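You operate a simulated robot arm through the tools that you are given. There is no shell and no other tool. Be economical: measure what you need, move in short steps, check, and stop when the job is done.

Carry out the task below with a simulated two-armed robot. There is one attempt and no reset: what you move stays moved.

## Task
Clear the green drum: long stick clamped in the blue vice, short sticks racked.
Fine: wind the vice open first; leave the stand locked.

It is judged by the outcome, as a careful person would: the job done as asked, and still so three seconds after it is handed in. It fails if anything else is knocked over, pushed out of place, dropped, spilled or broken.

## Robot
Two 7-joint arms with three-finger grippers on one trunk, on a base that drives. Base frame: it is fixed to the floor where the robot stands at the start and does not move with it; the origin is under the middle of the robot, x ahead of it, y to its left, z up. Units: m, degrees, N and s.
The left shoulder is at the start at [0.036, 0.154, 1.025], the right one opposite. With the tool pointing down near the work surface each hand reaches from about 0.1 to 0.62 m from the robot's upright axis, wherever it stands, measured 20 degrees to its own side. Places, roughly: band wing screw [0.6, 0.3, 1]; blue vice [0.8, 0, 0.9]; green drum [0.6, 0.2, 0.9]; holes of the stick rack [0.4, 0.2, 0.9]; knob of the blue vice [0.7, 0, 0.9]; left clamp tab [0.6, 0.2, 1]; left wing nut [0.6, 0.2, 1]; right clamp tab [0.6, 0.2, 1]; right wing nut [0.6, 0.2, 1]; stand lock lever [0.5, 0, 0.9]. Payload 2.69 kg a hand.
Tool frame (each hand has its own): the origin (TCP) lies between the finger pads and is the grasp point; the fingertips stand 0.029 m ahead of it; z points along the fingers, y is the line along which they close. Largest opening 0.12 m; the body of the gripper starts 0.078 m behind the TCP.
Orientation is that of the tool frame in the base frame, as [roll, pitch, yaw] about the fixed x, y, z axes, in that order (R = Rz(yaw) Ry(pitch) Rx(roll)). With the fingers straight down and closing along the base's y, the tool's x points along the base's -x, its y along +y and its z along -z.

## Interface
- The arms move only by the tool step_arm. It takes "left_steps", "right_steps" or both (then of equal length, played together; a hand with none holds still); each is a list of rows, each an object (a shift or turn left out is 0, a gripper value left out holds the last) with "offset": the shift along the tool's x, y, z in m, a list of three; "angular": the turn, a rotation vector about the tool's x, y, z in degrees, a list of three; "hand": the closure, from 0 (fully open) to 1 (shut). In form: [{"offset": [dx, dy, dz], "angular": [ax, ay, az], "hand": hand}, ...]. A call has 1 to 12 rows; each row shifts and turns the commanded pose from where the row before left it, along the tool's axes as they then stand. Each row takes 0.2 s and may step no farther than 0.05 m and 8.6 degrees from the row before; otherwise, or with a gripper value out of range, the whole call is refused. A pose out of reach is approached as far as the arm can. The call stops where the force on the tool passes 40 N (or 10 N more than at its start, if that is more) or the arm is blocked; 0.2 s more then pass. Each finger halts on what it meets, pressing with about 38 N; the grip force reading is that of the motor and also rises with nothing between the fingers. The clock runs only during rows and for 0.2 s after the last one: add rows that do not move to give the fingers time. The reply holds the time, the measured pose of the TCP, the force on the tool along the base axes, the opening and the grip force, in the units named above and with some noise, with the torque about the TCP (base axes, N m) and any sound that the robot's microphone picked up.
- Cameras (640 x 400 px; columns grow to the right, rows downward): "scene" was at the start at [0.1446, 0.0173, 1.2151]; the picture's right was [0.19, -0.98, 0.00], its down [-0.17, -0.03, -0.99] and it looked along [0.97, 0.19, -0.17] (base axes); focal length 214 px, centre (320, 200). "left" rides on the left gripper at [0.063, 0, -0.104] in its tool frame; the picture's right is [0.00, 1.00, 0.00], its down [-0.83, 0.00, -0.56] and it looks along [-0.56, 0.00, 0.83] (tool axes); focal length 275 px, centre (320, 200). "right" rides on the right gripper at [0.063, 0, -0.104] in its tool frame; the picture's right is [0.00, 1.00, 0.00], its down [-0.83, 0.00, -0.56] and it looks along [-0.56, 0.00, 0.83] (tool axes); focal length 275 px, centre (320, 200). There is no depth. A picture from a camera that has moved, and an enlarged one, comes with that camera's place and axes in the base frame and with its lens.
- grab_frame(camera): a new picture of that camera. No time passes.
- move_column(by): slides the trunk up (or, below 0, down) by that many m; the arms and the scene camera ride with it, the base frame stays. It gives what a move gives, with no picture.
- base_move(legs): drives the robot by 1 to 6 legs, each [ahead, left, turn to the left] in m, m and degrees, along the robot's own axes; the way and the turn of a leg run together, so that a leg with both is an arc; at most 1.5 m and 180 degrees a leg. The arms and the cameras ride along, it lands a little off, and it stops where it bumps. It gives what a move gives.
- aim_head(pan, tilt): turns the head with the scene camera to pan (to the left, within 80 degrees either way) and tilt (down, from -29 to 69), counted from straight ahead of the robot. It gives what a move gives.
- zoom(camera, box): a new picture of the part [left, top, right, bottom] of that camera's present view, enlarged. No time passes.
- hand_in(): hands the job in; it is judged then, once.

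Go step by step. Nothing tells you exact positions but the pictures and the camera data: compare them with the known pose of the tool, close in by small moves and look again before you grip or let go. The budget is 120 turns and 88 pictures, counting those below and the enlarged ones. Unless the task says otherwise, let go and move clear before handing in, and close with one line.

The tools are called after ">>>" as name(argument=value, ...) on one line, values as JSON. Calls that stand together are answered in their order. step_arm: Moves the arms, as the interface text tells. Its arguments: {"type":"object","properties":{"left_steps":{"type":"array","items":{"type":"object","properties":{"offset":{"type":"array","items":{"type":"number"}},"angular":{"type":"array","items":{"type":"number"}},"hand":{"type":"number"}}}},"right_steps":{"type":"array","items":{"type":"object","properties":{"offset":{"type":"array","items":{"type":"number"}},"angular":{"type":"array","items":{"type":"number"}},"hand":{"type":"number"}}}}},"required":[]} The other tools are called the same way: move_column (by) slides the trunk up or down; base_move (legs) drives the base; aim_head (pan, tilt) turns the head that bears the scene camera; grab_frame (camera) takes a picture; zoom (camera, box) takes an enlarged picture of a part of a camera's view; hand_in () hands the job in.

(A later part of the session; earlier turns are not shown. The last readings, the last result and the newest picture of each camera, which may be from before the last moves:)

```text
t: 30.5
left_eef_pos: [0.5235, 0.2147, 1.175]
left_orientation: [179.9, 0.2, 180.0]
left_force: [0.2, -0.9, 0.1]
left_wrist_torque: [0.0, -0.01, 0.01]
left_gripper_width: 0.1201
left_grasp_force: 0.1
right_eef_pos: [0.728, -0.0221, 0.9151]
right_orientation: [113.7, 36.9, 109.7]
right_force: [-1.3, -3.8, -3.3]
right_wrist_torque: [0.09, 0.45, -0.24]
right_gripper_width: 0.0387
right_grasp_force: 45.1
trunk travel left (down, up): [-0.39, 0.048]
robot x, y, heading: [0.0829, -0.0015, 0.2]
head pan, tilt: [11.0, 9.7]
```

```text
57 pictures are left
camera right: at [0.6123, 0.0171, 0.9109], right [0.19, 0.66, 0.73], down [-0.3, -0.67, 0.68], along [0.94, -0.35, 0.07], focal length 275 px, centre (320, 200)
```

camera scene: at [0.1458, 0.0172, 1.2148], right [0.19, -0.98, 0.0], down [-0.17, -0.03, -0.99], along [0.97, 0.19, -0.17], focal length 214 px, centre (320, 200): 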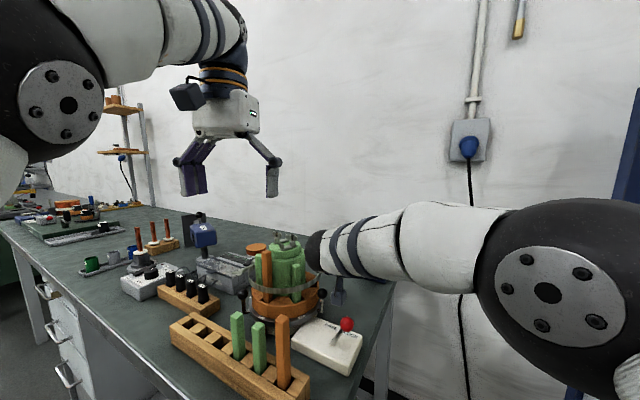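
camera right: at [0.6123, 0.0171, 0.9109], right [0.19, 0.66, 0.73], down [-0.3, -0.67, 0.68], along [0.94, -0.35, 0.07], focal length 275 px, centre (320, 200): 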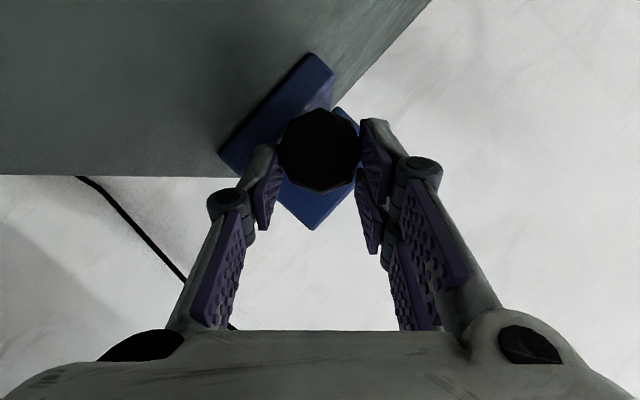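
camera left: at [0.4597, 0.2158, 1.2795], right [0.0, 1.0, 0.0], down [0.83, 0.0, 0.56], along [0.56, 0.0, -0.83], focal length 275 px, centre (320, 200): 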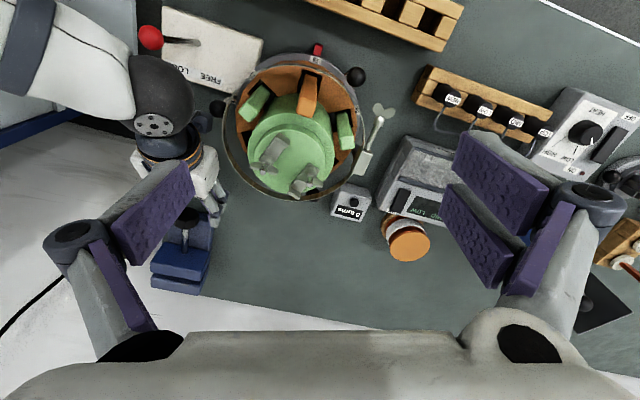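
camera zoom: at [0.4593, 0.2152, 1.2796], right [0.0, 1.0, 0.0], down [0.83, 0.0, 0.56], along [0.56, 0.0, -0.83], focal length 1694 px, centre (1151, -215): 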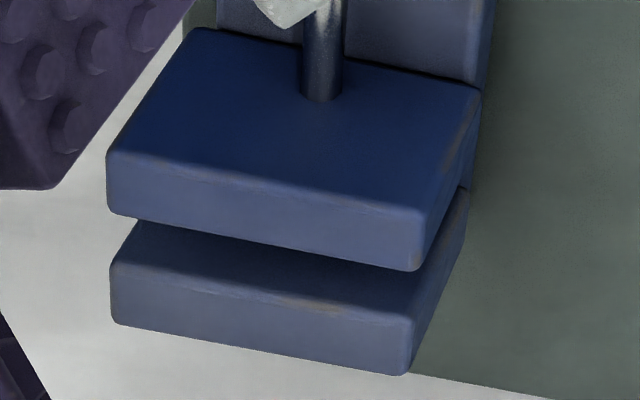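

The gap is now about 21 mm. I'll run three more cycles, letting go after the last one.

>>> step_arm(right_steps=[{"offset": [0.00014, 0.00217, 8e-05], "angular": [4.28, 0, -7.41]}, {"offset": [0.00014, 0.00217, 8e-05], "angular": [4.28, 0, -7.41]}, {"offset": [0.00014, 0.00217, 8e-05], "angular": [4.28, 0, -7.41]}, {"offset": [0.00014, 0.00217, 8e-05], "angular": [4.28, 0, -7.41]}, {"offset": [0.00014, 0.00217, 8e-05], "angular": [4.28, 0, -7.41]}, {"hand": 0.55}, {"offset": [0.00014, -0.00217, 8e-05], "angular": [-4.28, 0, 7.41]}, {"offset": [0.00014, -0.00217, 8e-05], "angular": [-4.28, 0, 7.41]}, {"offset": [0.00014, -0.00217, 8e-05], "angular": [-4.28, 0, 7.41]}, {"offset": [0.00014, -0.00217, 8e-05], "angular": [-4.28, 0, 7.41]}, {"offset": [0.00014, -0.00217, 8e-05], "angular": [-4.28, 0, 7.41]}, {"hand": 1.0}])

>>> step_arm(right_steps=[{"offset": [0.00014, 0.00217, 8e-05], "angular": [4.28, 0, -7.41]}, {"offset": [0.00014, 0.00217, 8e-05], "angular": [4.28, 0, -7.41]}, {"offset": [0.00014, 0.00217, 8e-05], "angular": [4.28, 0, -7.41]}, {"offset": [0.00014, 0.00217, 8e-05], "angular": [4.28, 0, -7.41]}, {"offset": [0.00014, 0.00217, 8e-05], "angular": [4.28, 0, -7.41]}, {"hand": 0.55}, {"offset": [0.00014, -0.00217, 8e-05], "angular": [-4.28, 0, 7.41]}, {"offset": [0.00014, -0.00217, 8e-05], "angular": [-4.28, 0, 7.41]}, {"offset": [0.00014, -0.00217, 8e-05], "angular": [-4.28, 0, 7.41]}, {"offset": [0.00014, -0.00217, 8e-05], "angular": [-4.28, 0, 7.41]}, {"offset": [0.00014, -0.00217, 8e-05], "angular": [-4.28, 0, 7.41]}, {"hand": 1.0}])

>>> step_arm(right_steps=[{"offset": [0.00014, 0.00217, 8e-05], "angular": [4.28, 0, -7.41]}, {"offset": [0.00014, 0.00217, 8e-05], "angular": [4.28, 0, -7.41]}, {"offset": [0.00014, 0.00217, 8e-05], "angular": [4.28, 0, -7.41]}, {"offset": [0.00014, 0.00217, 8e-05], "angular": [4.28, 0, -7.41]}, {"offset": [0.00014, 0.00217, 8e-05], "angular": [4.28, 0, -7.41]}, {"hand": 0.55}, {"offset": [0.00014, -0.00217, 8e-05], "angular": [-4.28, 0, 7.41]}, {"offset": [0.00014, -0.00217, 8e-05], "angular": [-4.28, 0, 7.41]}, {"offset": [0.00014, -0.00217, 8e-05], "angular": [-4.28, 0, 7.41]}, {"offset": [0.00014, -0.00217, 8e-05], "angular": [-4.28, 0, 7.41]}, {"offset": [0.00014, -0.00217, 8e-05], "angular": [-4.28, 0, 7.41]}])

>>> zoom(camera="left", box=[155, 235, 215, 300])

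>>> zoom(camera="left", box=[195, 0, 475, 215])

```text
t: 33.1
left_eef_pos: [0.5236, 0.2154, 1.1749]
left_orientation: [-179.9, 0.3, -180.0]
left_force: [-0.3, 0.1, -0.3]
left_wrist_torque: [-0.01, -0.01, 0.02]
left_gripper_width: 0.1201
left_grasp_force: 0.0
right_eef_pos: [0.7301, -0.022, 0.9156]
right_orientation: [113.5, 36.9, 109.9]
right_force: [-0.5, 0.3, -1.0]
right_wrist_torque: [0.06, 0.25, -0.27]
right_gripper_width: 0.0387
right_grasp_force: 44.3
trunk travel left (down, up): [-0.39, 0.048]
robot x, y, heading: [0.0822, -0.0022, 0.1]
head pan, tilt: [11.0, 9.7]
```

```text
t: 35.7
left_eef_pos: [0.5243, 0.215, 1.1744]
left_orientation: [180.0, 0.3, 180.0]
left_force: [-0.5, -0.7, 0.2]
left_wrist_torque: [-0.01, 0.01, 0.01]
left_gripper_width: 0.1201
left_grasp_force: 0.1
right_eef_pos: [0.7286, -0.0213, 0.9154]
right_orientation: [113.9, 37.0, 109.9]
right_force: [-2.6, -5.7, -5.1]
right_wrist_torque: [0.0, 0.48, -0.1]
right_gripper_width: 0.039
right_grasp_force: 45.5
trunk travel left (down, up): [-0.39, 0.048]
robot x, y, heading: [0.0832, 0.0021, 0.0]
head pan, tilt: [11.0, 9.7]
```

```text
t: 38.1
left_eef_pos: [0.5238, 0.2148, 1.1757]
left_orientation: [179.9, 0.3, 180.0]
left_force: [-0.8, -0.2, 0.2]
left_wrist_torque: [-0.02, -0.01, 0.0]
left_gripper_width: 0.12
left_grasp_force: 0.1
right_eef_pos: [0.7299, -0.0217, 0.9176]
right_orientation: [113.6, 36.9, 109.8]
right_force: [-0.3, 0.2, -0.3]
right_wrist_torque: [0.04, -0.01, 0.0]
right_gripper_width: 0.0541
right_grasp_force: 0.1
trunk travel left (down, up): [-0.39, 0.048]
robot x, y, heading: [0.0816, -0.002, -0.1]
head pan, tilt: [11.0, 9.7]
```

```text
6.15 times, centred on (185, 268) of left
camera zoom: at [0.4592, 0.2153, 1.2796], right [0.0, 1.0, 0.0], down [0.83, 0.0, 0.56], along [0.56, 0.0, -0.83], focal length 1694 px, centre (1151, -215)
```

zoom: 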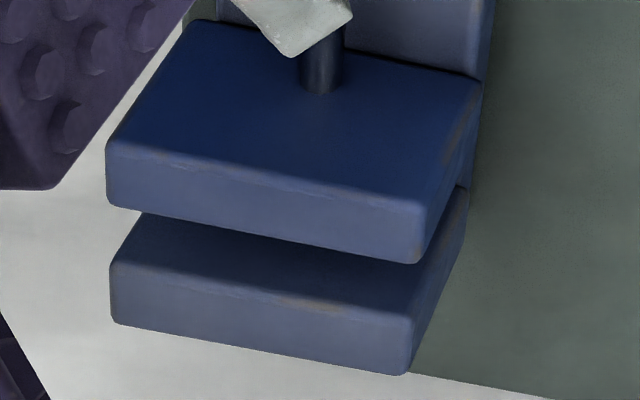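

```text
1.86 times, centred on (335, 108) of left
camera zoom: at [0.4592, 0.2153, 1.2796], right [0.0, 1.0, 0.0], down [0.83, 0.0, 0.56], along [0.56, 0.0, -0.83], focal length 512 px, centre (292, 372)
```

zoom: 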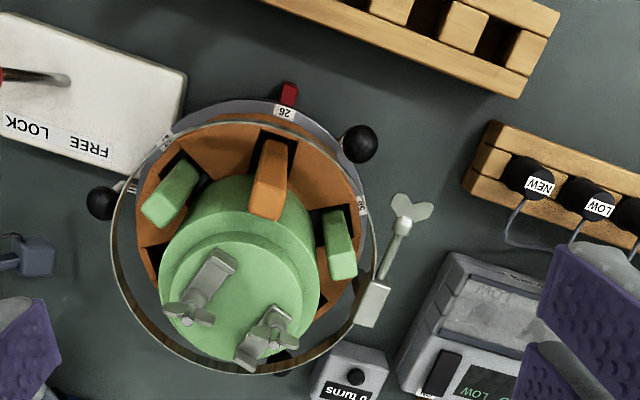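

The vice gap is now about 23 mm, which is enough for the stick. I'll back the right hand off, lift it and move it to the right.

>>> step_arm(right_steps=[{"offset": [0.02, 0, -0.0346]}, {"offset": [-0.024, 0.0293, -0.0128]}, {"offset": [-0.024, 0.0293, -0.0128]}, {"offset": [-0.024, 0.0293, -0.0128]}, {"offset": [-0.024, 0.0293, -0.0128]}, {"offset": [-0.0339, -0.0294, -0.0038]}, {"offset": [-0.0339, -0.0294, -0.0038]}, {"offset": [-0.0339, -0.0294, -0.0038]}, {"offset": [-0.0339, -0.0294, -0.0038]}])

>>> grab_frame(camera="scene")

>>> grab_frame(camera="left")

```text
t: 40.3
left_eef_pos: [0.5236, 0.2559, 1.1682]
left_orientation: [-178.7, 0.0, -179.0]
left_force: [1.2, 0.2, -1.3]
left_wrist_torque: [-0.15, 0.08, 0.02]
left_gripper_width: 0.1199
left_grasp_force: 0.0
right_eef_pos: [0.6933, -0.0892, 1.0667]
right_orientation: [117.7, 43.4, 119.1]
right_force: [1.3, -0.6, -0.2]
right_wrist_torque: [0.02, 0.08, 0.09]
right_gripper_width: 0.0539
right_grasp_force: 0.0
trunk travel left (down, up): [-0.39, 0.048]
robot x, y, heading: [0.0811, 0.0092, 1.2]
head pan, tilt: [11.0, 9.7]
stopped in row 9 (right hand): the arm was blocked; the commanded pose is now the measured one
```

```text
54 pictures are left
camera scene: at [0.2293, 0.0541, 1.2136], right [0.21, -0.98, 0.02], down [-0.17, -0.06, -0.98], along [0.96, 0.2, -0.18], focal length 214 px, centre (320, 200)
```

scene: 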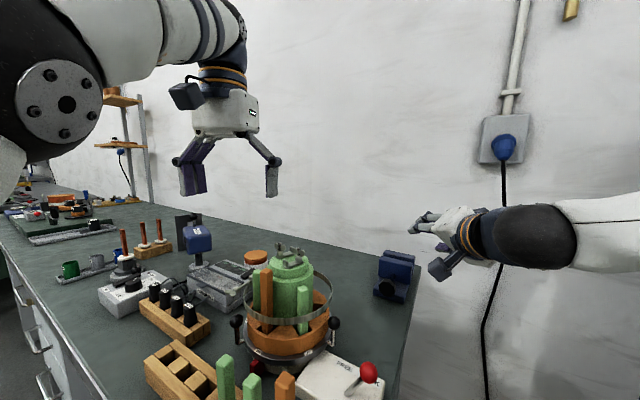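

```text
53 pictures are left
camera left: at [0.4597, 0.2579, 1.2726], right [-0.01, 1.0, -0.02], down [0.83, 0.02, 0.56], along [0.56, -0.01, -0.83], focal length 275 px, centre (320, 200)
```

left: 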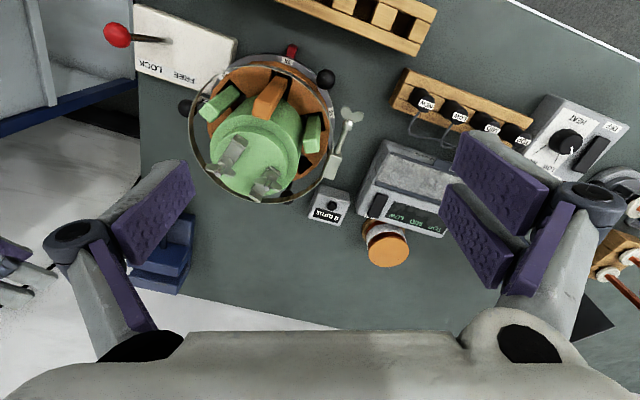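

The right arm was blocked on its way right, most likely its elbow against the cabinet, and that nudged the robot. I'll ease it back left and check.

>>> step_arm(right_steps=[{"offset": [0.0254, 0.0303, 0.0061]}, {"offset": [0.0127, 0.0151, 0.003]}, {}])

>>> aim_head(pan=-45, tilt=25)

>>> grab_frame(camera="scene")

```text
t: 41.1
left_eef_pos: [0.5198, 0.2225, 1.1769]
left_orientation: [-180.0, 0.3, -179.5]
left_force: [0.5, 0.1, -0.6]
left_wrist_torque: [-0.03, -0.05, -0.01]
left_gripper_width: 0.1202
left_grasp_force: 0.1
right_eef_pos: [0.6945, -0.0706, 1.0718]
right_orientation: [116.1, 41.8, 116.9]
right_force: [-1.4, 0.5, 0.4]
right_wrist_torque: [-0.01, 0.02, -0.03]
right_gripper_width: 0.0539
right_grasp_force: 0.1
trunk travel left (down, up): [-0.39, 0.048]
robot x, y, heading: [0.0814, 0.0042, 0.2]
head pan, tilt: [11.0, 9.7]
```

```text
t: 42.3
left_eef_pos: [0.5225, 0.2225, 1.1757]
left_orientation: [-179.9, 0.3, -179.4]
left_force: [0.0, -0.3, -0.3]
left_wrist_torque: [0.0, 0.02, 0.03]
left_gripper_width: 0.1201
left_grasp_force: 0.1
right_eef_pos: [0.696, -0.0691, 1.0715]
right_orientation: [116.2, 41.7, 116.9]
right_force: [-0.4, -0.2, 0.1]
right_wrist_torque: [0.0, 0.02, -0.01]
right_gripper_width: 0.0541
right_grasp_force: 0.0
trunk travel left (down, up): [-0.39, 0.048]
robot x, y, heading: [0.0838, 0.0009, 0.4]
head pan, tilt: [-45.0, 25.0]
```

```text
52 pictures are left
camera scene: at [0.201, -0.0612, 1.1903], right [-0.7, -0.71, 0.0], down [-0.3, 0.3, -0.91], along [0.65, -0.63, -0.42], focal length 214 px, centre (320, 200)
```

scene: 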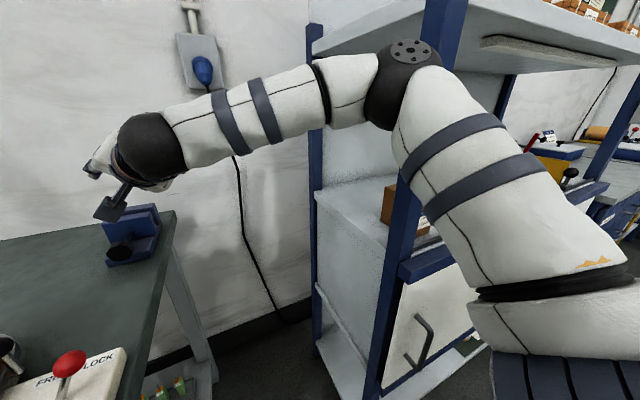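

The arm is free again, and the elbow sits beside the shelf post without touching it. Next I'll bring the left hand over the right-hand green stick, fingers turned to close along the ring.

>>> step_arm(left_steps=[{"offset": [-0.007, -0.0263, 0.025]}, {"offset": [-0.007, -0.0263, 0.025]}, {"offset": [-0.007, -0.0263, 0.025]}, {"angular": [0, 0, -8.6], "hand": 0.5}, {"angular": [0, 0, -8.6]}, {"angular": [0, 0, -8.6]}, {"angular": [0, 0, -8.6]}, {"angular": [0, 0, -8.6]}, {}])

>>> grab_frame(camera="left")

```text
t: 44.3
left_eef_pos: [0.5434, 0.1432, 1.1]
left_orientation: [-179.8, 0.1, -136.4]
left_force: [0.5, -0.2, 0.6]
left_wrist_torque: [0.02, 0.0, 0.01]
left_gripper_width: 0.0601
left_grasp_force: 0.1
right_eef_pos: [0.6947, -0.0702, 1.0712]
right_orientation: [116.3, 41.6, 117.0]
right_force: [-1.2, 0.8, 0.5]
right_wrist_torque: [0.02, 0.02, 0.0]
right_gripper_width: 0.0542
right_grasp_force: 0.1
trunk travel left (down, up): [-0.39, 0.048]
robot x, y, heading: [0.0811, 0.0003, 0.7]
head pan, tilt: [-45.0, 25.0]
```

```text
51 pictures are left
camera left: at [0.4969, 0.1007, 1.2047], right [-0.69, 0.73, 0.0], down [0.6, 0.57, 0.56], along [0.41, 0.38, -0.83], focal length 275 px, centre (320, 200)
```

left: 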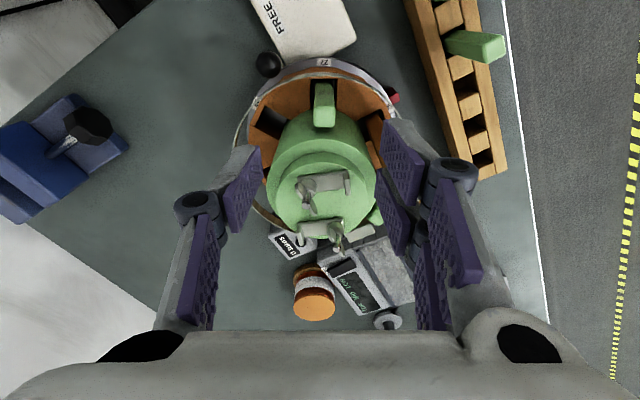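

The green stick is centred to within about 4 mm, and the fingers are square to it. I'll shift over it, narrow the opening and lower onto it.

>>> step_arm(left_steps=[{"offset": [0.003, 0.0035, 0.02], "hand": 0.68}, {"offset": [0, 0, 0.03]}, {"offset": [0, 0, 0.03]}, {"offset": [0, 0, 0.02]}, {}])

>>> grab_frame(camera="left")

```text
t: 45.1
left_eef_pos: [0.5426, 0.1453, 1.0379]
left_orientation: [-179.6, 1.3, -136.3]
left_force: [-13.4, -2.7, 21.7]
left_wrist_torque: [0.6, 0.38, 0.4]
left_gripper_width: 0.0456
left_grasp_force: 3.9
right_eef_pos: [0.6925, -0.0702, 1.0723]
right_orientation: [116.0, 41.6, 116.9]
right_force: [-0.2, -0.1, 0.3]
right_wrist_torque: [0.01, -0.03, -0.02]
right_gripper_width: 0.0542
right_grasp_force: 0.1
trunk travel left (down, up): [-0.39, 0.048]
robot x, y, heading: [0.083, 0.0042, 0.7]
head pan, tilt: [-45.0, 25.0]
stopped in row 3 (left hand): the force on the tool passed its limit at 53 N (the readings are from after the stop); the commanded pose is now the measured one
```

```text
50 pictures are left
camera left: at [0.4932, 0.1018, 1.1414], right [-0.69, 0.73, -0.01], down [0.59, 0.57, 0.57], along [0.42, 0.39, -0.82], focal length 275 px, centre (320, 200)
```

left: 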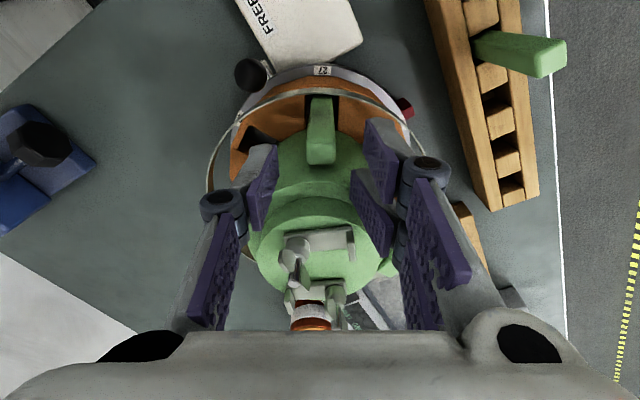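

The descent met something before reaching the grip height. I'll lift 2 cm and look from the head camera to see which part touches.

>>> step_arm(left_steps=[{"offset": [0, 0, -0.02]}, {}])

>>> aim_head(pan=12, tilt=25)

>>> zoom(camera="scene", box=[200, 60, 400, 260])

```text
t: 45.7
left_eef_pos: [0.5456, 0.1458, 1.0532]
left_orientation: [-179.7, 1.0, -136.3]
left_force: [-0.3, -0.1, -0.2]
left_wrist_torque: [0.0, 0.04, 0.0]
left_gripper_width: 0.0388
left_grasp_force: 0.1
right_eef_pos: [0.6948, -0.0697, 1.0708]
right_orientation: [116.3, 41.8, 117.1]
right_force: [1.4, -0.8, 0.1]
right_wrist_torque: [-0.01, 0.01, 0.03]
right_gripper_width: 0.0538
right_grasp_force: 0.1
trunk travel left (down, up): [-0.39, 0.048]
robot x, y, heading: [0.0817, 0.0013, 0.6]
head pan, tilt: [-45.0, 25.0]
```

```text
t: 47.0
left_eef_pos: [0.546, 0.1473, 1.0537]
left_orientation: [-179.6, 0.9, -136.2]
left_force: [-0.8, 0.0, -0.7]
left_wrist_torque: [0.0, -0.02, 0.0]
left_gripper_width: 0.0383
left_grasp_force: 0.0
right_eef_pos: [0.6944, -0.0687, 1.0715]
right_orientation: [116.2, 41.7, 117.1]
right_force: [-0.3, 0.6, 0.5]
right_wrist_torque: [0.01, -0.01, 0.01]
right_gripper_width: 0.0537
right_grasp_force: 0.1
trunk travel left (down, up): [-0.39, 0.048]
robot x, y, heading: [0.0844, 0.005, 0.3]
head pan, tilt: [12.0, 25.0]
```

```text
2.00 times, centred on (300, 160) of scene
camera zoom: at [0.2266, -0.0095, 1.1903], right [-0.14, -0.99, 0.0], down [-0.42, 0.06, -0.91], along [0.9, -0.13, -0.42], focal length 429 px, centre (360, 280)
```

zoom: 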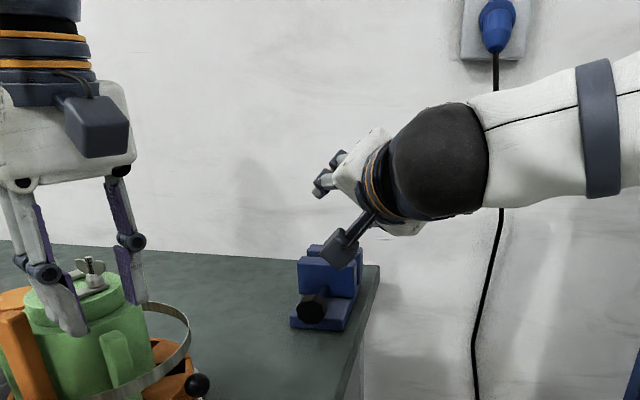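

The camera was still turning when I took that picture, so I'll take another.

>>> zoom(camera="scene", box=[120, 60, 360, 270])

```text
1.90 times, centred on (240, 165) of scene
camera zoom: at [0.2266, -0.0095, 1.1903], right [-0.14, -0.99, 0.0], down [-0.42, 0.06, -0.91], along [0.9, -0.13, -0.42], focal length 408 px, centre (472, 267)
```

zoom: 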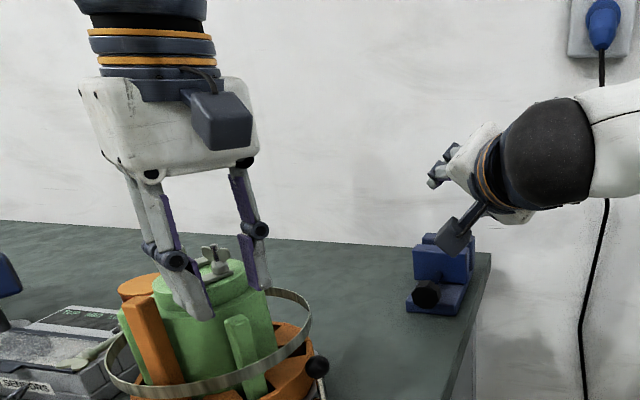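

The fingertips sit a few millimetres too far in and were landing on the drum's shoulder. I'll shift about 1 cm outward and lower again.

>>> step_arm(left_steps=[{"offset": [0.01, 0.0005, 0], "hand": 0.7}, {"offset": [0, 0, 0.02]}, {"offset": [0, 0, 0.015]}, {"offset": [0, 0, 0.015]}, {}])

>>> zoom(camera="scene", box=[120, 100, 300, 270])

>>> grab_frame(camera="left")

```text
t: 47.8
left_eef_pos: [0.5453, 0.1461, 1.0362]
left_orientation: [-179.1, 1.8, -135.9]
left_force: [-13.8, -2.6, 26.0]
left_wrist_torque: [0.8, 0.46, 0.34]
left_gripper_width: 0.0471
left_grasp_force: 6.1
left hand out of reach, approached as far as the arm can: row 1
right_eef_pos: [0.6912, -0.0714, 1.0735]
right_orientation: [115.9, 41.8, 116.9]
right_force: [-0.6, -0.9, -0.7]
right_wrist_torque: [0.01, 0.0, 0.02]
right_gripper_width: 0.054
right_grasp_force: 0.1
trunk travel left (down, up): [-0.39, 0.048]
robot x, y, heading: [0.0823, 0.004, 0.9]
head pan, tilt: [12.0, 25.0]
stopped in row 3 (left hand): the force on the tool passed its limit at 46 N (the readings are from after the stop); the commanded pose is now the measured one
```

```text
2.35 times, centred on (210, 185) of scene
camera zoom: at [0.2234, -0.0104, 1.1943], right [-0.13, -0.99, 0.0], down [-0.38, 0.05, -0.92], along [0.91, -0.12, -0.39], focal length 505 px, centre (579, 235)
```

zoom: 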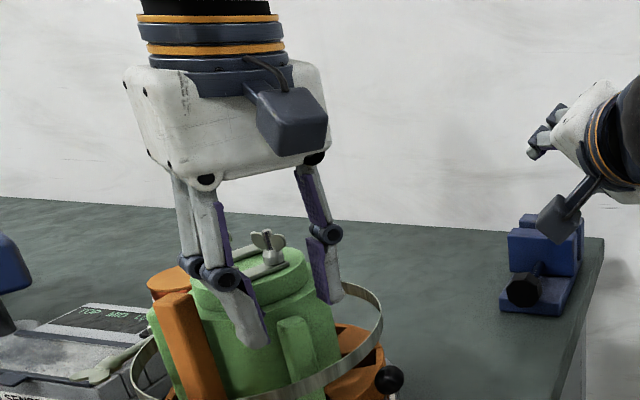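

```text
46 pictures are left
camera left: at [0.4955, 0.1014, 1.1392], right [-0.69, 0.72, -0.02], down [0.58, 0.57, 0.58], along [0.43, 0.39, -0.81], focal length 275 px, centre (320, 200)
```

left: 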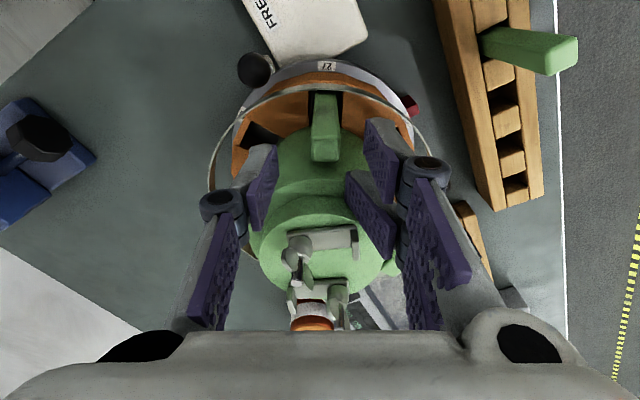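

The stick sits right against the drum wall, so I must grip its outer part, but the wrist is at its limit for this angle. I'll lift clear and turn the base about 12° left to free the wrist.

>>> step_arm(left_steps=[{"offset": [0, 0, -0.04]}, {"offset": [0, 0, -0.04]}, {}])

>>> base_move(legs=[[0, 0, 12]])

>>> grab_frame(camera="left")

```text
t: 48.6
left_eef_pos: [0.5475, 0.1433, 1.1128]
left_orientation: [-179.5, 1.7, -136.1]
left_force: [-0.1, -0.2, 0.7]
left_wrist_torque: [-0.02, 0.02, 0.0]
left_gripper_width: 0.0358
left_grasp_force: 0.1
right_eef_pos: [0.6956, -0.0689, 1.0703]
right_orientation: [116.3, 41.8, 117.2]
right_force: [0.9, -0.2, -0.1]
right_wrist_torque: [0.02, -0.04, 0.02]
right_gripper_width: 0.0539
right_grasp_force: 0.0
trunk travel left (down, up): [-0.39, 0.048]
robot x, y, heading: [0.0792, 0.0035, 0.5]
head pan, tilt: [12.0, 25.0]
```

```text
t: 49.7
left_eef_pos: [0.5048, 0.238, 1.113]
left_orientation: [-179.4, 1.6, -123.9]
left_force: [-0.9, 0.3, 0.0]
left_wrist_torque: [-0.01, 0.0, 0.02]
left_gripper_width: 0.0358
left_grasp_force: 0.1
right_eef_pos: [0.6967, 0.0612, 1.0717]
right_orientation: [116.3, 41.8, 129.0]
right_force: [0.4, -0.2, 0.0]
right_wrist_torque: [0.02, 0.01, 0.01]
right_gripper_width: 0.054
right_grasp_force: 0.2
trunk travel left (down, up): [-0.39, 0.048]
robot x, y, heading: [0.0818, 0.0014, 12.4]
head pan, tilt: [12.0, 25.0]
```

```text
45 pictures are left
camera left: at [0.4674, 0.1839, 1.2154], right [-0.83, 0.56, -0.01], down [0.45, 0.68, 0.58], along [0.33, 0.47, -0.81], focal length 275 px, centre (320, 200)
```

left: 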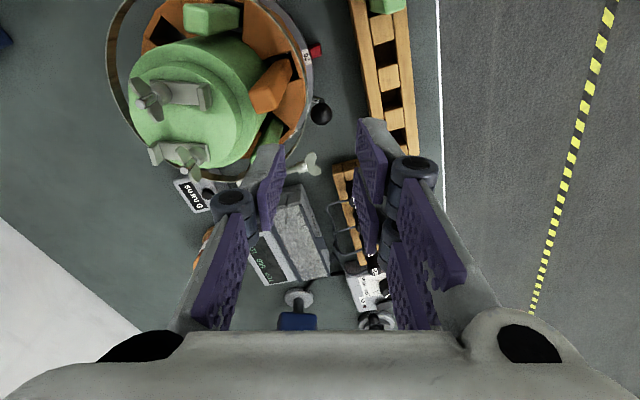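

With the base turned, the wrist should have room. I'll move back over the green stick, a few millimetres outward, and level the tool.

>>> step_arm(left_steps=[{"offset": [0.0204, -0.0273, 0]}, {"offset": [0.0204, -0.0273, 0]}, {"offset": [0.0204, -0.0273, 0]}, {"angular": [-0.3, 0.8, 6.25]}, {"angular": [-0.3, 0.8, 6.25]}, {}])

>>> grab_frame(camera="left")

```text
t: 51.1
left_eef_pos: [0.5345, 0.1531, 1.1107]
left_orientation: [179.9, 0.2, -136.5]
left_force: [0.2, 1.0, -0.5]
left_wrist_torque: [-0.01, 0.03, 0.01]
left_gripper_width: 0.036
left_grasp_force: 0.0
left hand out of reach, approached as far as the arm can: row 3
right_eef_pos: [0.696, 0.0605, 1.0715]
right_orientation: [116.3, 41.7, 129.1]
right_force: [-0.8, -1.1, 0.2]
right_wrist_torque: [-0.02, 0.01, -0.01]
right_gripper_width: 0.0541
right_grasp_force: 0.1
trunk travel left (down, up): [-0.39, 0.048]
robot x, y, heading: [0.0822, 0.004, 12.6]
head pan, tilt: [12.0, 25.0]
```

```text
44 pictures are left
camera left: at [0.4881, 0.1097, 1.2152], right [-0.68, 0.73, 0.0], down [0.61, 0.57, 0.56], along [0.41, 0.38, -0.83], focal length 275 px, centre (320, 200)
```

left: 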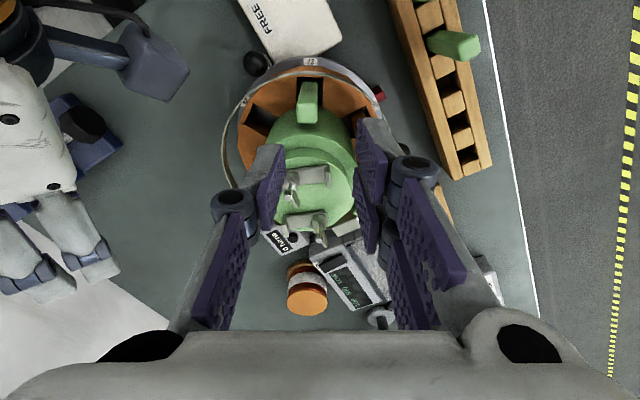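

The left arm's limit is sideways, so the base should face more to the right, not left. First I'll tuck the right arm in so its elbow clears the shelf.

>>> step_arm(right_steps=[{"offset": [-0.0034, -0.0148, -0.042]}, {"offset": [-0.0034, -0.0148, -0.042]}, {"offset": [-0.0034, -0.0148, -0.042]}, {"offset": [-0.0034, -0.0148, -0.042]}, {"offset": [-0.0034, -0.0148, -0.042]}, {"offset": [-0.0034, -0.0148, -0.042]}, {"offset": [-0.0034, -0.0148, -0.042]}, {"offset": [-0.0034, -0.0148, -0.042]}])

>>> aim_head(pan=-50, tilt=25)

>>> grab_frame(camera="scene")

```text
t: 52.5
left_eef_pos: [0.5362, 0.1983, 1.1027]
left_orientation: [-179.0, -1.2, -135.5]
left_force: [1.5, 0.8, 0.2]
left_wrist_torque: [-0.12, 0.06, -0.02]
left_gripper_width: 0.0357
left_grasp_force: 0.1
right_eef_pos: [0.5017, 0.0139, 1.0918]
right_orientation: [128.4, 51.6, 145.4]
right_force: [0.2, 0.0, 0.4]
right_wrist_torque: [-0.03, 0.13, 0.03]
right_gripper_width: 0.054
right_grasp_force: 0.1
right hand out of reach, approached as far as the arm can: row 5, 6
trunk travel left (down, up): [-0.39, 0.048]
robot x, y, heading: [0.087, 0.0093, 13.6]
head pan, tilt: [12.0, 25.0]
stopped in row 6 (right hand): the arm was blocked; the commanded pose is now the measured one
```

```text
t: 53.8
left_eef_pos: [0.5377, 0.1999, 1.1025]
left_orientation: [-179.0, -1.4, -135.6]
left_force: [0.9, 0.7, -0.2]
left_wrist_torque: [0.01, 0.01, 0.0]
left_gripper_width: 0.036
left_grasp_force: 0.0
right_eef_pos: [0.5044, 0.0118, 1.0938]
right_orientation: [128.5, 51.6, 145.4]
right_force: [-0.2, -0.1, -0.2]
right_wrist_torque: [-0.02, 0.01, 0.0]
right_gripper_width: 0.0541
right_grasp_force: 0.0
trunk travel left (down, up): [-0.39, 0.048]
robot x, y, heading: [0.0846, 0.0055, 13.3]
head pan, tilt: [-50.0, 25.0]
```

```text
43 pictures are left
camera scene: at [0.2134, 0.0021, 1.19], right [-0.59, -0.8, 0.03], down [-0.34, 0.22, -0.91], along [0.73, -0.55, -0.41], focal length 214 px, centre (320, 200)
```

scene: 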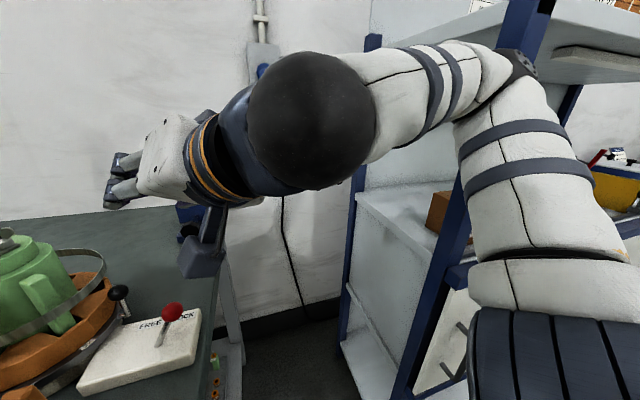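

The elbow touches the shelf post because the hand leans right. I'll un-lean the hand and point it down, which should drop the elbow inward.

>>> step_arm(right_steps=[{"angular": [4.0, 0, -6.9]}, {"angular": [4.0, 0, -6.9]}, {"angular": [4.0, 0, -6.9]}, {"angular": [4.0, 0, -6.9]}, {"angular": [2.5, 0, -4.3]}, {"angular": [0, 8, 0]}, {"angular": [0, 8, 0]}, {"angular": [0, 8, 0]}, {"angular": [0, 8, 0]}])

>>> grab_frame(camera="scene")

```text
t: 55.8
left_eef_pos: [0.5341, 0.161, 1.11]
left_orientation: [179.9, 0.2, -136.0]
left_force: [0.4, -0.1, 0.5]
left_wrist_torque: [0.0, 0.0, 0.02]
left_gripper_width: 0.036
left_grasp_force: 0.0
right_eef_pos: [0.4992, -0.0279, 1.0979]
right_orientation: [-173.9, 31.8, -170.1]
right_force: [0.3, -0.7, 0.9]
right_wrist_torque: [0.01, 0.0, -0.03]
right_gripper_width: 0.0541
right_grasp_force: 0.1
trunk travel left (down, up): [-0.39, 0.048]
robot x, y, heading: [0.0862, 0.0072, 13.4]
head pan, tilt: [-50.0, 25.0]
```

```text
42 pictures are left
camera scene: at [0.2084, -0.0366, 1.1903], right [-0.6, -0.8, 0.0], down [-0.34, 0.25, -0.91], along [0.73, -0.54, -0.42], focal length 214 px, centre (320, 200)
```

scene: 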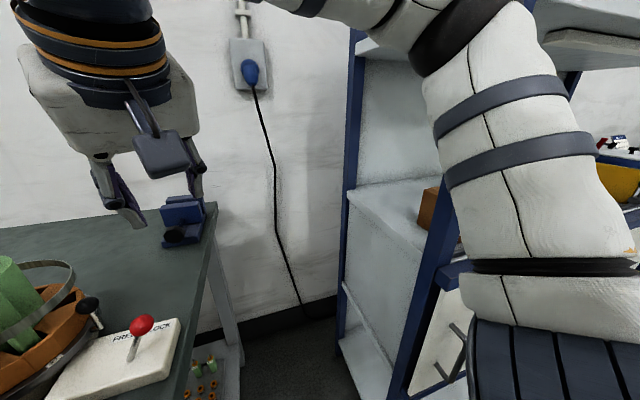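

That freed it. I'll finish pointing the right hand down and draw it in close to the body, then turn the base right by about 25°.

>>> step_arm(right_steps=[{"angular": [0, 8, 0]}, {"angular": [0, 8, 0]}, {"angular": [0, 8, 0]}, {"angular": [0, 7.8, 0]}, {"offset": [0.033, 0.006, -0.015]}, {"offset": [0.033, 0.006, -0.015]}, {"offset": [0.033, 0.006, -0.015]}, {}])

>>> base_move(legs=[[0, 0, -12]])

>>> grab_frame(camera="scene")

```text
t: 57.6
left_eef_pos: [0.5341, 0.1603, 1.111]
left_orientation: [179.9, 0.2, -136.0]
left_force: [0.5, 0.2, -0.3]
left_wrist_torque: [-0.02, 0.0, 0.0]
left_gripper_width: 0.0359
left_grasp_force: 0.1
right_eef_pos: [0.3968, -0.0203, 1.1411]
right_orientation: [-174.7, 0.2, -173.2]
right_force: [0.0, -1.0, -0.1]
right_wrist_torque: [0.05, -0.01, 0.02]
right_gripper_width: 0.0539
right_grasp_force: 0.0
trunk travel left (down, up): [-0.39, 0.048]
robot x, y, heading: [0.0838, 0.0079, 13.2]
head pan, tilt: [-50.0, 25.0]
```

```text
t: 58.8
left_eef_pos: [0.5564, 0.0617, 1.111]
left_orientation: [179.9, 0.2, -148.1]
left_force: [0.9, -0.5, 0.1]
left_wrist_torque: [0.03, 0.0, 0.02]
left_gripper_width: 0.0359
left_grasp_force: 0.1
right_eef_pos: [0.3836, -0.0864, 1.1407]
right_orientation: [-174.8, 0.1, 174.6]
right_force: [0.0, 0.9, 0.0]
right_wrist_torque: [0.0, 0.0, 0.0]
right_gripper_width: 0.0539
right_grasp_force: 0.1
trunk travel left (down, up): [-0.39, 0.048]
robot x, y, heading: [0.0783, 0.0054, 1.2]
head pan, tilt: [-50.0, 25.0]
```

```text
41 pictures are left
camera scene: at [0.1962, -0.0626, 1.1903], right [-0.76, -0.66, 0.0], down [-0.28, 0.32, -0.91], along [0.59, -0.68, -0.42], focal length 214 px, centre (320, 200)
```

scene: 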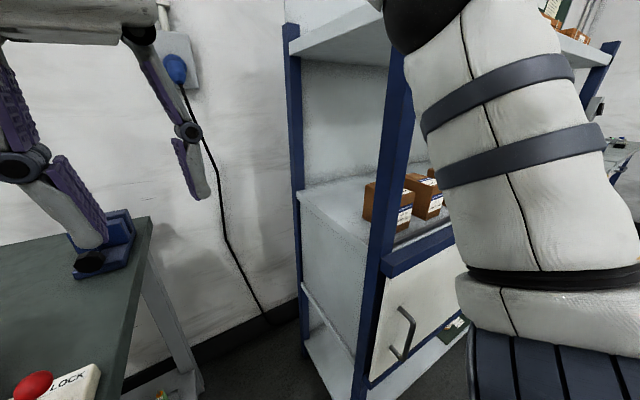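

There's no contact. I'll turn another 9° right and bring the left hand back over the stick.

>>> base_move(legs=[[0, 0, -9]])

>>> aim_head(pan=32, tilt=22)

```text
t: 59.8
left_eef_pos: [0.5577, -0.0117, 1.1107]
left_orientation: [179.9, 0.1, -157.1]
left_force: [0.0, 0.6, 0.1]
left_wrist_torque: [0.0, -0.01, 0.03]
left_gripper_width: 0.0362
left_grasp_force: 0.0
right_eef_pos: [0.3652, -0.1322, 1.1413]
right_orientation: [-174.8, 0.2, 165.7]
right_force: [0.5, -0.2, -0.9]
right_wrist_torque: [-0.02, -0.03, 0.0]
right_gripper_width: 0.0539
right_grasp_force: 0.0
trunk travel left (down, up): [-0.39, 0.048]
robot x, y, heading: [0.086, 0.0098, -8.1]
head pan, tilt: [-50.0, 25.0]
```

```text
t: 61.4
left_eef_pos: [0.5588, -0.012, 1.1116]
left_orientation: [179.9, 0.2, -157.1]
left_force: [-0.1, -0.5, -0.8]
left_wrist_torque: [0.0, 0.01, -0.01]
left_gripper_width: 0.0358
left_grasp_force: 0.0
right_eef_pos: [0.3664, -0.1309, 1.1405]
right_orientation: [-174.8, 0.2, 165.7]
right_force: [0.3, 0.7, -0.9]
right_wrist_torque: [0.0, -0.04, 0.02]
right_gripper_width: 0.0538
right_grasp_force: 0.1
trunk travel left (down, up): [-0.39, 0.048]
robot x, y, heading: [0.0825, 0.0053, -7.9]
head pan, tilt: [32.0, 22.0]
```

>>> step_arm(left_steps=[{"angular": [0, 0, -6.9]}, {"angular": [0, 0, -6.9]}, {"angular": [0, 0, -6.9]}, {"offset": [-0.0228, 0.0312, 0]}, {"offset": [-0.0228, 0.0312, 0]}, {"offset": [-0.0228, 0.0312, 0]}, {"offset": [-0.0228, 0.0312, 0]}, {}])

>>> grab_frame(camera="left")

>>> grab_frame(camera="scene")

```text
t: 63.1
left_eef_pos: [0.5382, 0.1399, 1.1121]
left_orientation: [-180.0, 0.2, -136.5]
left_force: [-0.8, 0.4, 0.5]
left_wrist_torque: [0.03, 0.02, -0.01]
left_gripper_width: 0.0363
left_grasp_force: 0.0
right_eef_pos: [0.3675, -0.132, 1.1415]
right_orientation: [-174.7, 0.3, 165.7]
right_force: [-0.2, 0.8, 0.1]
right_wrist_torque: [0.01, 0.01, 0.02]
right_gripper_width: 0.0538
right_grasp_force: 0.1
trunk travel left (down, up): [-0.39, 0.048]
robot x, y, heading: [0.0854, 0.0101, -8.1]
head pan, tilt: [32.0, 22.0]
```

```text
40 pictures are left
camera left: at [0.4919, 0.0959, 1.2156], right [-0.69, 0.73, 0.0], down [0.6, 0.57, 0.56], along [0.41, 0.38, -0.83], focal length 275 px, centre (320, 200)
```

left: 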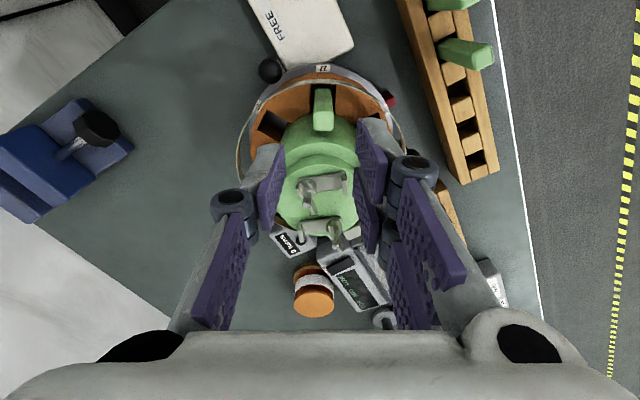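

```text
39 pictures are left
camera scene: at [0.2201, 0.0363, 1.1951], right [0.41, -0.91, 0.0], down [-0.34, -0.15, -0.93], along [0.85, 0.38, -0.37], focal length 214 px, centre (320, 200)
```

scene: 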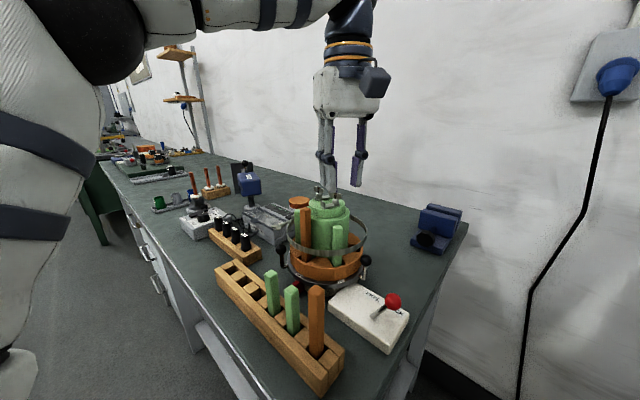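

The hand now reaches well and is about 4 mm outward of the stick. I'll nudge it 3 mm more outward and lower onto the stick.

>>> step_arm(left_steps=[{"offset": [0.003, 0.001, 0.03], "hand": 0.73}, {"offset": [0, 0, 0.03]}, {"offset": [0, 0, 0.025]}, {"offset": [0, 0, 0.022]}, {}])

>>> grab_frame(camera="left")

```text
t: 64.3
left_eef_pos: [0.5361, 0.1408, 1.0036]
left_orientation: [-179.9, 0.2, -136.5]
left_force: [0.0, 0.5, -0.4]
left_wrist_torque: [0.03, 0.0, 0.0]
left_gripper_width: 0.0325
left_grasp_force: 0.0
right_eef_pos: [0.3663, -0.1315, 1.141]
right_orientation: [-174.8, 0.1, 165.7]
right_force: [0.8, -0.2, 0.1]
right_wrist_torque: [-0.03, -0.01, 0.03]
right_gripper_width: 0.0539
right_grasp_force: 0.0
trunk travel left (down, up): [-0.39, 0.048]
robot x, y, heading: [0.0859, 0.0062, -7.8]
head pan, tilt: [32.0, 22.0]
```

```text
38 pictures are left
camera left: at [0.489, 0.0971, 1.1081], right [-0.69, 0.73, 0.0], down [0.6, 0.57, 0.56], along [0.41, 0.38, -0.83], focal length 275 px, centre (320, 200)
```

left: 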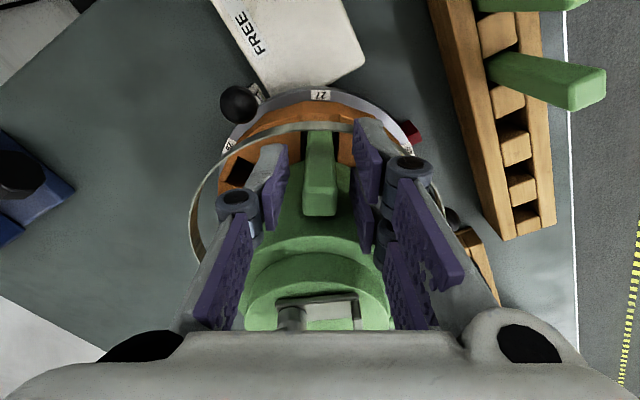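

Now the fingers straddle the green stick with no contact. I'll close, then lift gently.

>>> step_arm(left_steps=[{"hand": 1.0}, {}, {"offset": [0, 0, -0.015]}, {"offset": [0, 0, -0.015]}])

>>> grab_frame(camera="left")

```text
t: 65.3
left_eef_pos: [0.5362, 0.1399, 1.0345]
left_orientation: [179.9, 0.0, -136.5]
left_force: [-9.7, -5.2, -5.2]
left_wrist_torque: [-0.31, 0.24, 0.14]
left_gripper_width: 0.0149
left_grasp_force: 38.2
right_eef_pos: [0.3644, -0.1315, 1.141]
right_orientation: [-174.8, 0.2, 165.6]
right_force: [0.1, 0.3, -0.1]
right_wrist_torque: [0.03, 0.01, 0.0]
right_gripper_width: 0.0537
right_grasp_force: 0.1
trunk travel left (down, up): [-0.39, 0.048]
robot x, y, heading: [0.0812, 0.0064, -7.9]
head pan, tilt: [32.0, 22.0]
```

```text
37 pictures are left
camera left: at [0.4891, 0.0965, 1.1392], right [-0.69, 0.73, 0.0], down [0.6, 0.57, 0.56], along [0.41, 0.38, -0.83], focal length 275 px, centre (320, 200)
```

left: 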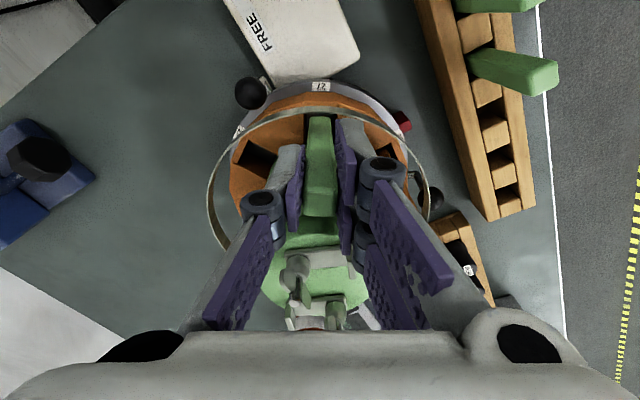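

The stick is held at 14.9 mm and lifting. I'll raise it clear of the drum and band.

>>> step_arm(left_steps=[{"offset": [0, 0, -0.02]}, {"offset": [0, 0, -0.03]}, {"offset": [0, 0, -0.03]}, {"offset": [0, 0, -0.03]}, {"offset": [0, 0, -0.01]}])

>>> grab_frame(camera="scene")

>>> grab_frame(camera="left")

```text
t: 66.5
left_eef_pos: [0.5362, 0.1391, 1.1543]
left_orientation: [180.0, 0.2, -136.4]
left_force: [-0.4, 0.7, -0.8]
left_wrist_torque: [-0.02, -0.02, 0.01]
left_gripper_width: 0.0148
left_grasp_force: 37.9
right_eef_pos: [0.3657, -0.1302, 1.1405]
right_orientation: [-174.9, 0.2, 165.7]
right_force: [0.4, 0.9, 0.4]
right_wrist_torque: [-0.03, 0.0, -0.02]
right_gripper_width: 0.0537
right_grasp_force: 0.0
trunk travel left (down, up): [-0.39, 0.048]
robot x, y, heading: [0.0847, 0.0061, -7.7]
head pan, tilt: [32.0, 22.0]
```

```text
36 pictures are left
camera scene: at [0.2202, 0.0367, 1.1951], right [0.41, -0.91, 0.0], down [-0.34, -0.15, -0.93], along [0.85, 0.38, -0.37], focal length 214 px, centre (320, 200)
```

scene: 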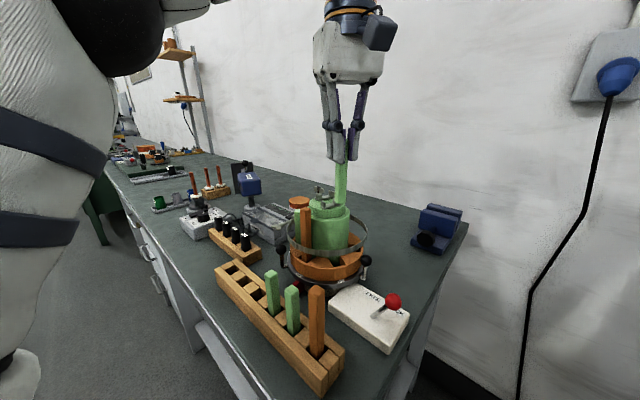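

```text
35 pictures are left
camera left: at [0.4898, 0.0953, 1.2591], right [-0.69, 0.73, 0.0], down [0.6, 0.57, 0.56], along [0.41, 0.38, -0.83], focal length 275 px, centre (320, 200)
```

left: 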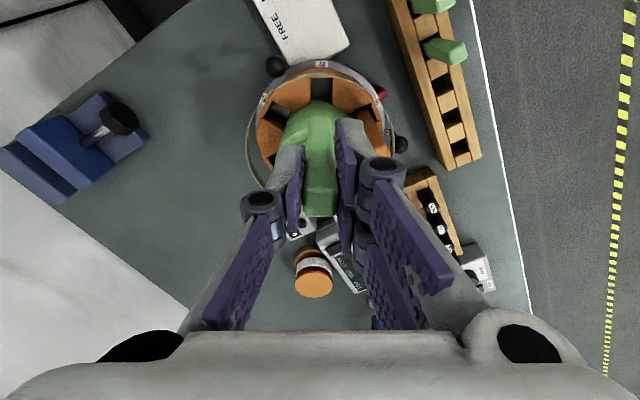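

The stick came out cleanly and the stand didn't move. I'll carry it back around the drum toward the fifth rack hole, then square it to the rack.

>>> step_arm(left_steps=[{"offset": [0.0326, 0.031, 0]}, {"offset": [0.0326, 0.031, 0]}, {"offset": [-0.0276, 0.029, 0], "angular": [0, 0, 7.6]}, {"angular": [0, 0, 7.6]}, {"angular": [0, 0, 7.6]}, {"angular": [0, 0, 7.6]}, {"angular": [0, 0, 7.6]}, {"angular": [0, 0, 7.6]}, {"angular": [0, 0, 7.6]}, {"angular": [0, 0, 7.6]}, {"offset": [0, 0.045, 0]}, {"offset": [0, 0.045, 0]}])

>>> grab_frame(camera="left")

```text
t: 69.2
left_eef_pos: [0.4853, 0.2481, 1.1231]
left_orientation: [179.9, 0.1, 162.7]
left_force: [0.2, 0.0, -0.4]
left_wrist_torque: [-0.04, -0.01, -0.01]
left_gripper_width: 0.0149
left_grasp_force: 37.9
left hand out of reach, approached as far as the arm can: row 3, 11, 12
right_eef_pos: [0.3662, -0.1303, 1.1408]
right_orientation: [-174.9, 0.2, 165.7]
right_force: [0.0, -0.1, -0.4]
right_wrist_torque: [0.01, -0.01, 0.02]
right_gripper_width: 0.0538
right_grasp_force: 0.0
trunk travel left (down, up): [-0.39, 0.048]
robot x, y, heading: [0.0799, 0.0075, -7.8]
head pan, tilt: [32.0, 22.0]
```

```text
34 pictures are left
camera left: at [0.4256, 0.2669, 1.2278], right [0.3, 0.95, 0.0], down [0.79, -0.25, 0.56], along [0.53, -0.17, -0.83], focal length 275 px, centre (320, 200)
```

left: 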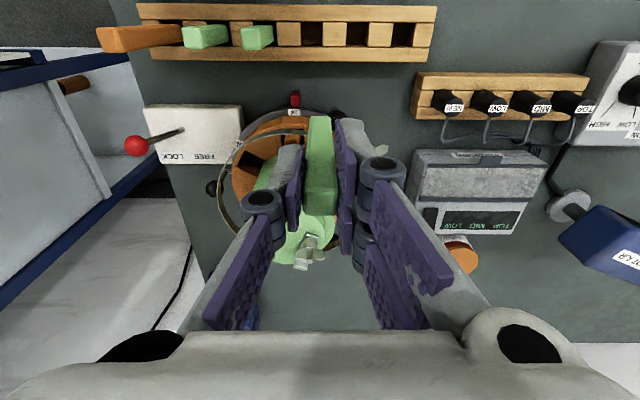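

The rack is square in view, and the fifth hole is at about (0.451, 0.298). I'll move the stick over it.

>>> step_arm(left_steps=[{"offset": [0.0267, 0, 0]}, {"offset": [0.0267, 0, 0]}, {"offset": [0, 0.038, 0]}, {"offset": [0, 0, 0.03]}, {"offset": [0, 0, 0.03]}, {}])

>>> grab_frame(camera="left")

>>> zoom(camera="scene", box=[160, 120, 380, 340])

```text
t: 70.5
left_eef_pos: [0.4658, 0.2773, 1.0312]
left_orientation: [179.7, 0.1, 162.8]
left_force: [-0.4, 0.6, -0.7]
left_wrist_torque: [-0.01, 0.02, -0.03]
left_gripper_width: 0.0149
left_grasp_force: 37.8
left hand out of reach, approached as far as the arm can: row 1, 2, 3
right_eef_pos: [0.3671, -0.1305, 1.1397]
right_orientation: [-174.8, 0.3, 165.7]
right_force: [0.3, -0.4, 0.2]
right_wrist_torque: [0.01, 0.01, 0.0]
right_gripper_width: 0.0539
right_grasp_force: 0.1
trunk travel left (down, up): [-0.39, 0.048]
robot x, y, heading: [0.0826, 0.0033, -7.8]
head pan, tilt: [32.0, 22.0]
```

```text
33 pictures are left
camera left: at [0.4043, 0.2952, 1.1366], right [0.3, 0.95, 0.0], down [0.79, -0.25, 0.56], along [0.53, -0.16, -0.83], focal length 275 px, centre (320, 200)
```

left: 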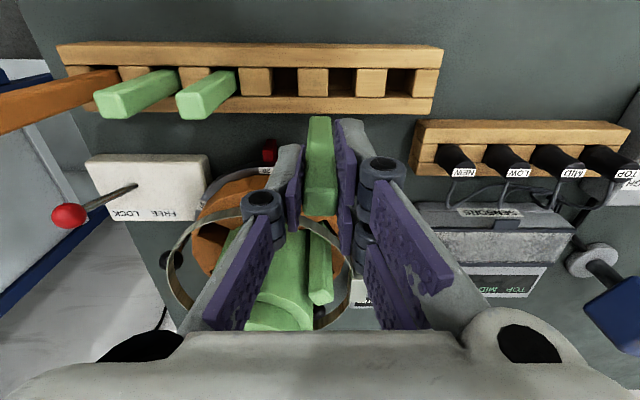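

```text
1.82 times, centred on (270, 230) of scene
camera zoom: at [0.22, 0.0367, 1.1952], right [0.41, -0.91, 0.0], down [-0.34, -0.15, -0.93], along [0.85, 0.38, -0.37], focal length 390 px, centre (411, 146)
```

zoom: 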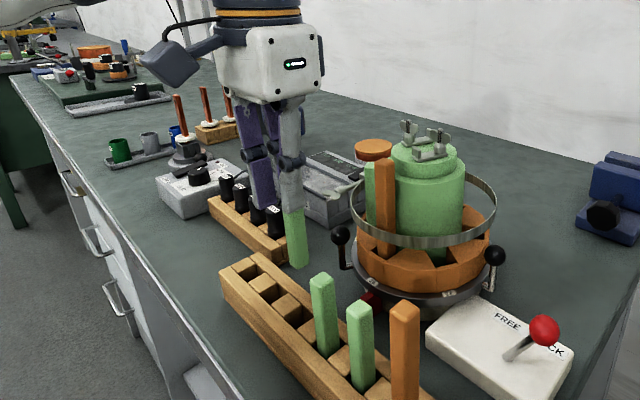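

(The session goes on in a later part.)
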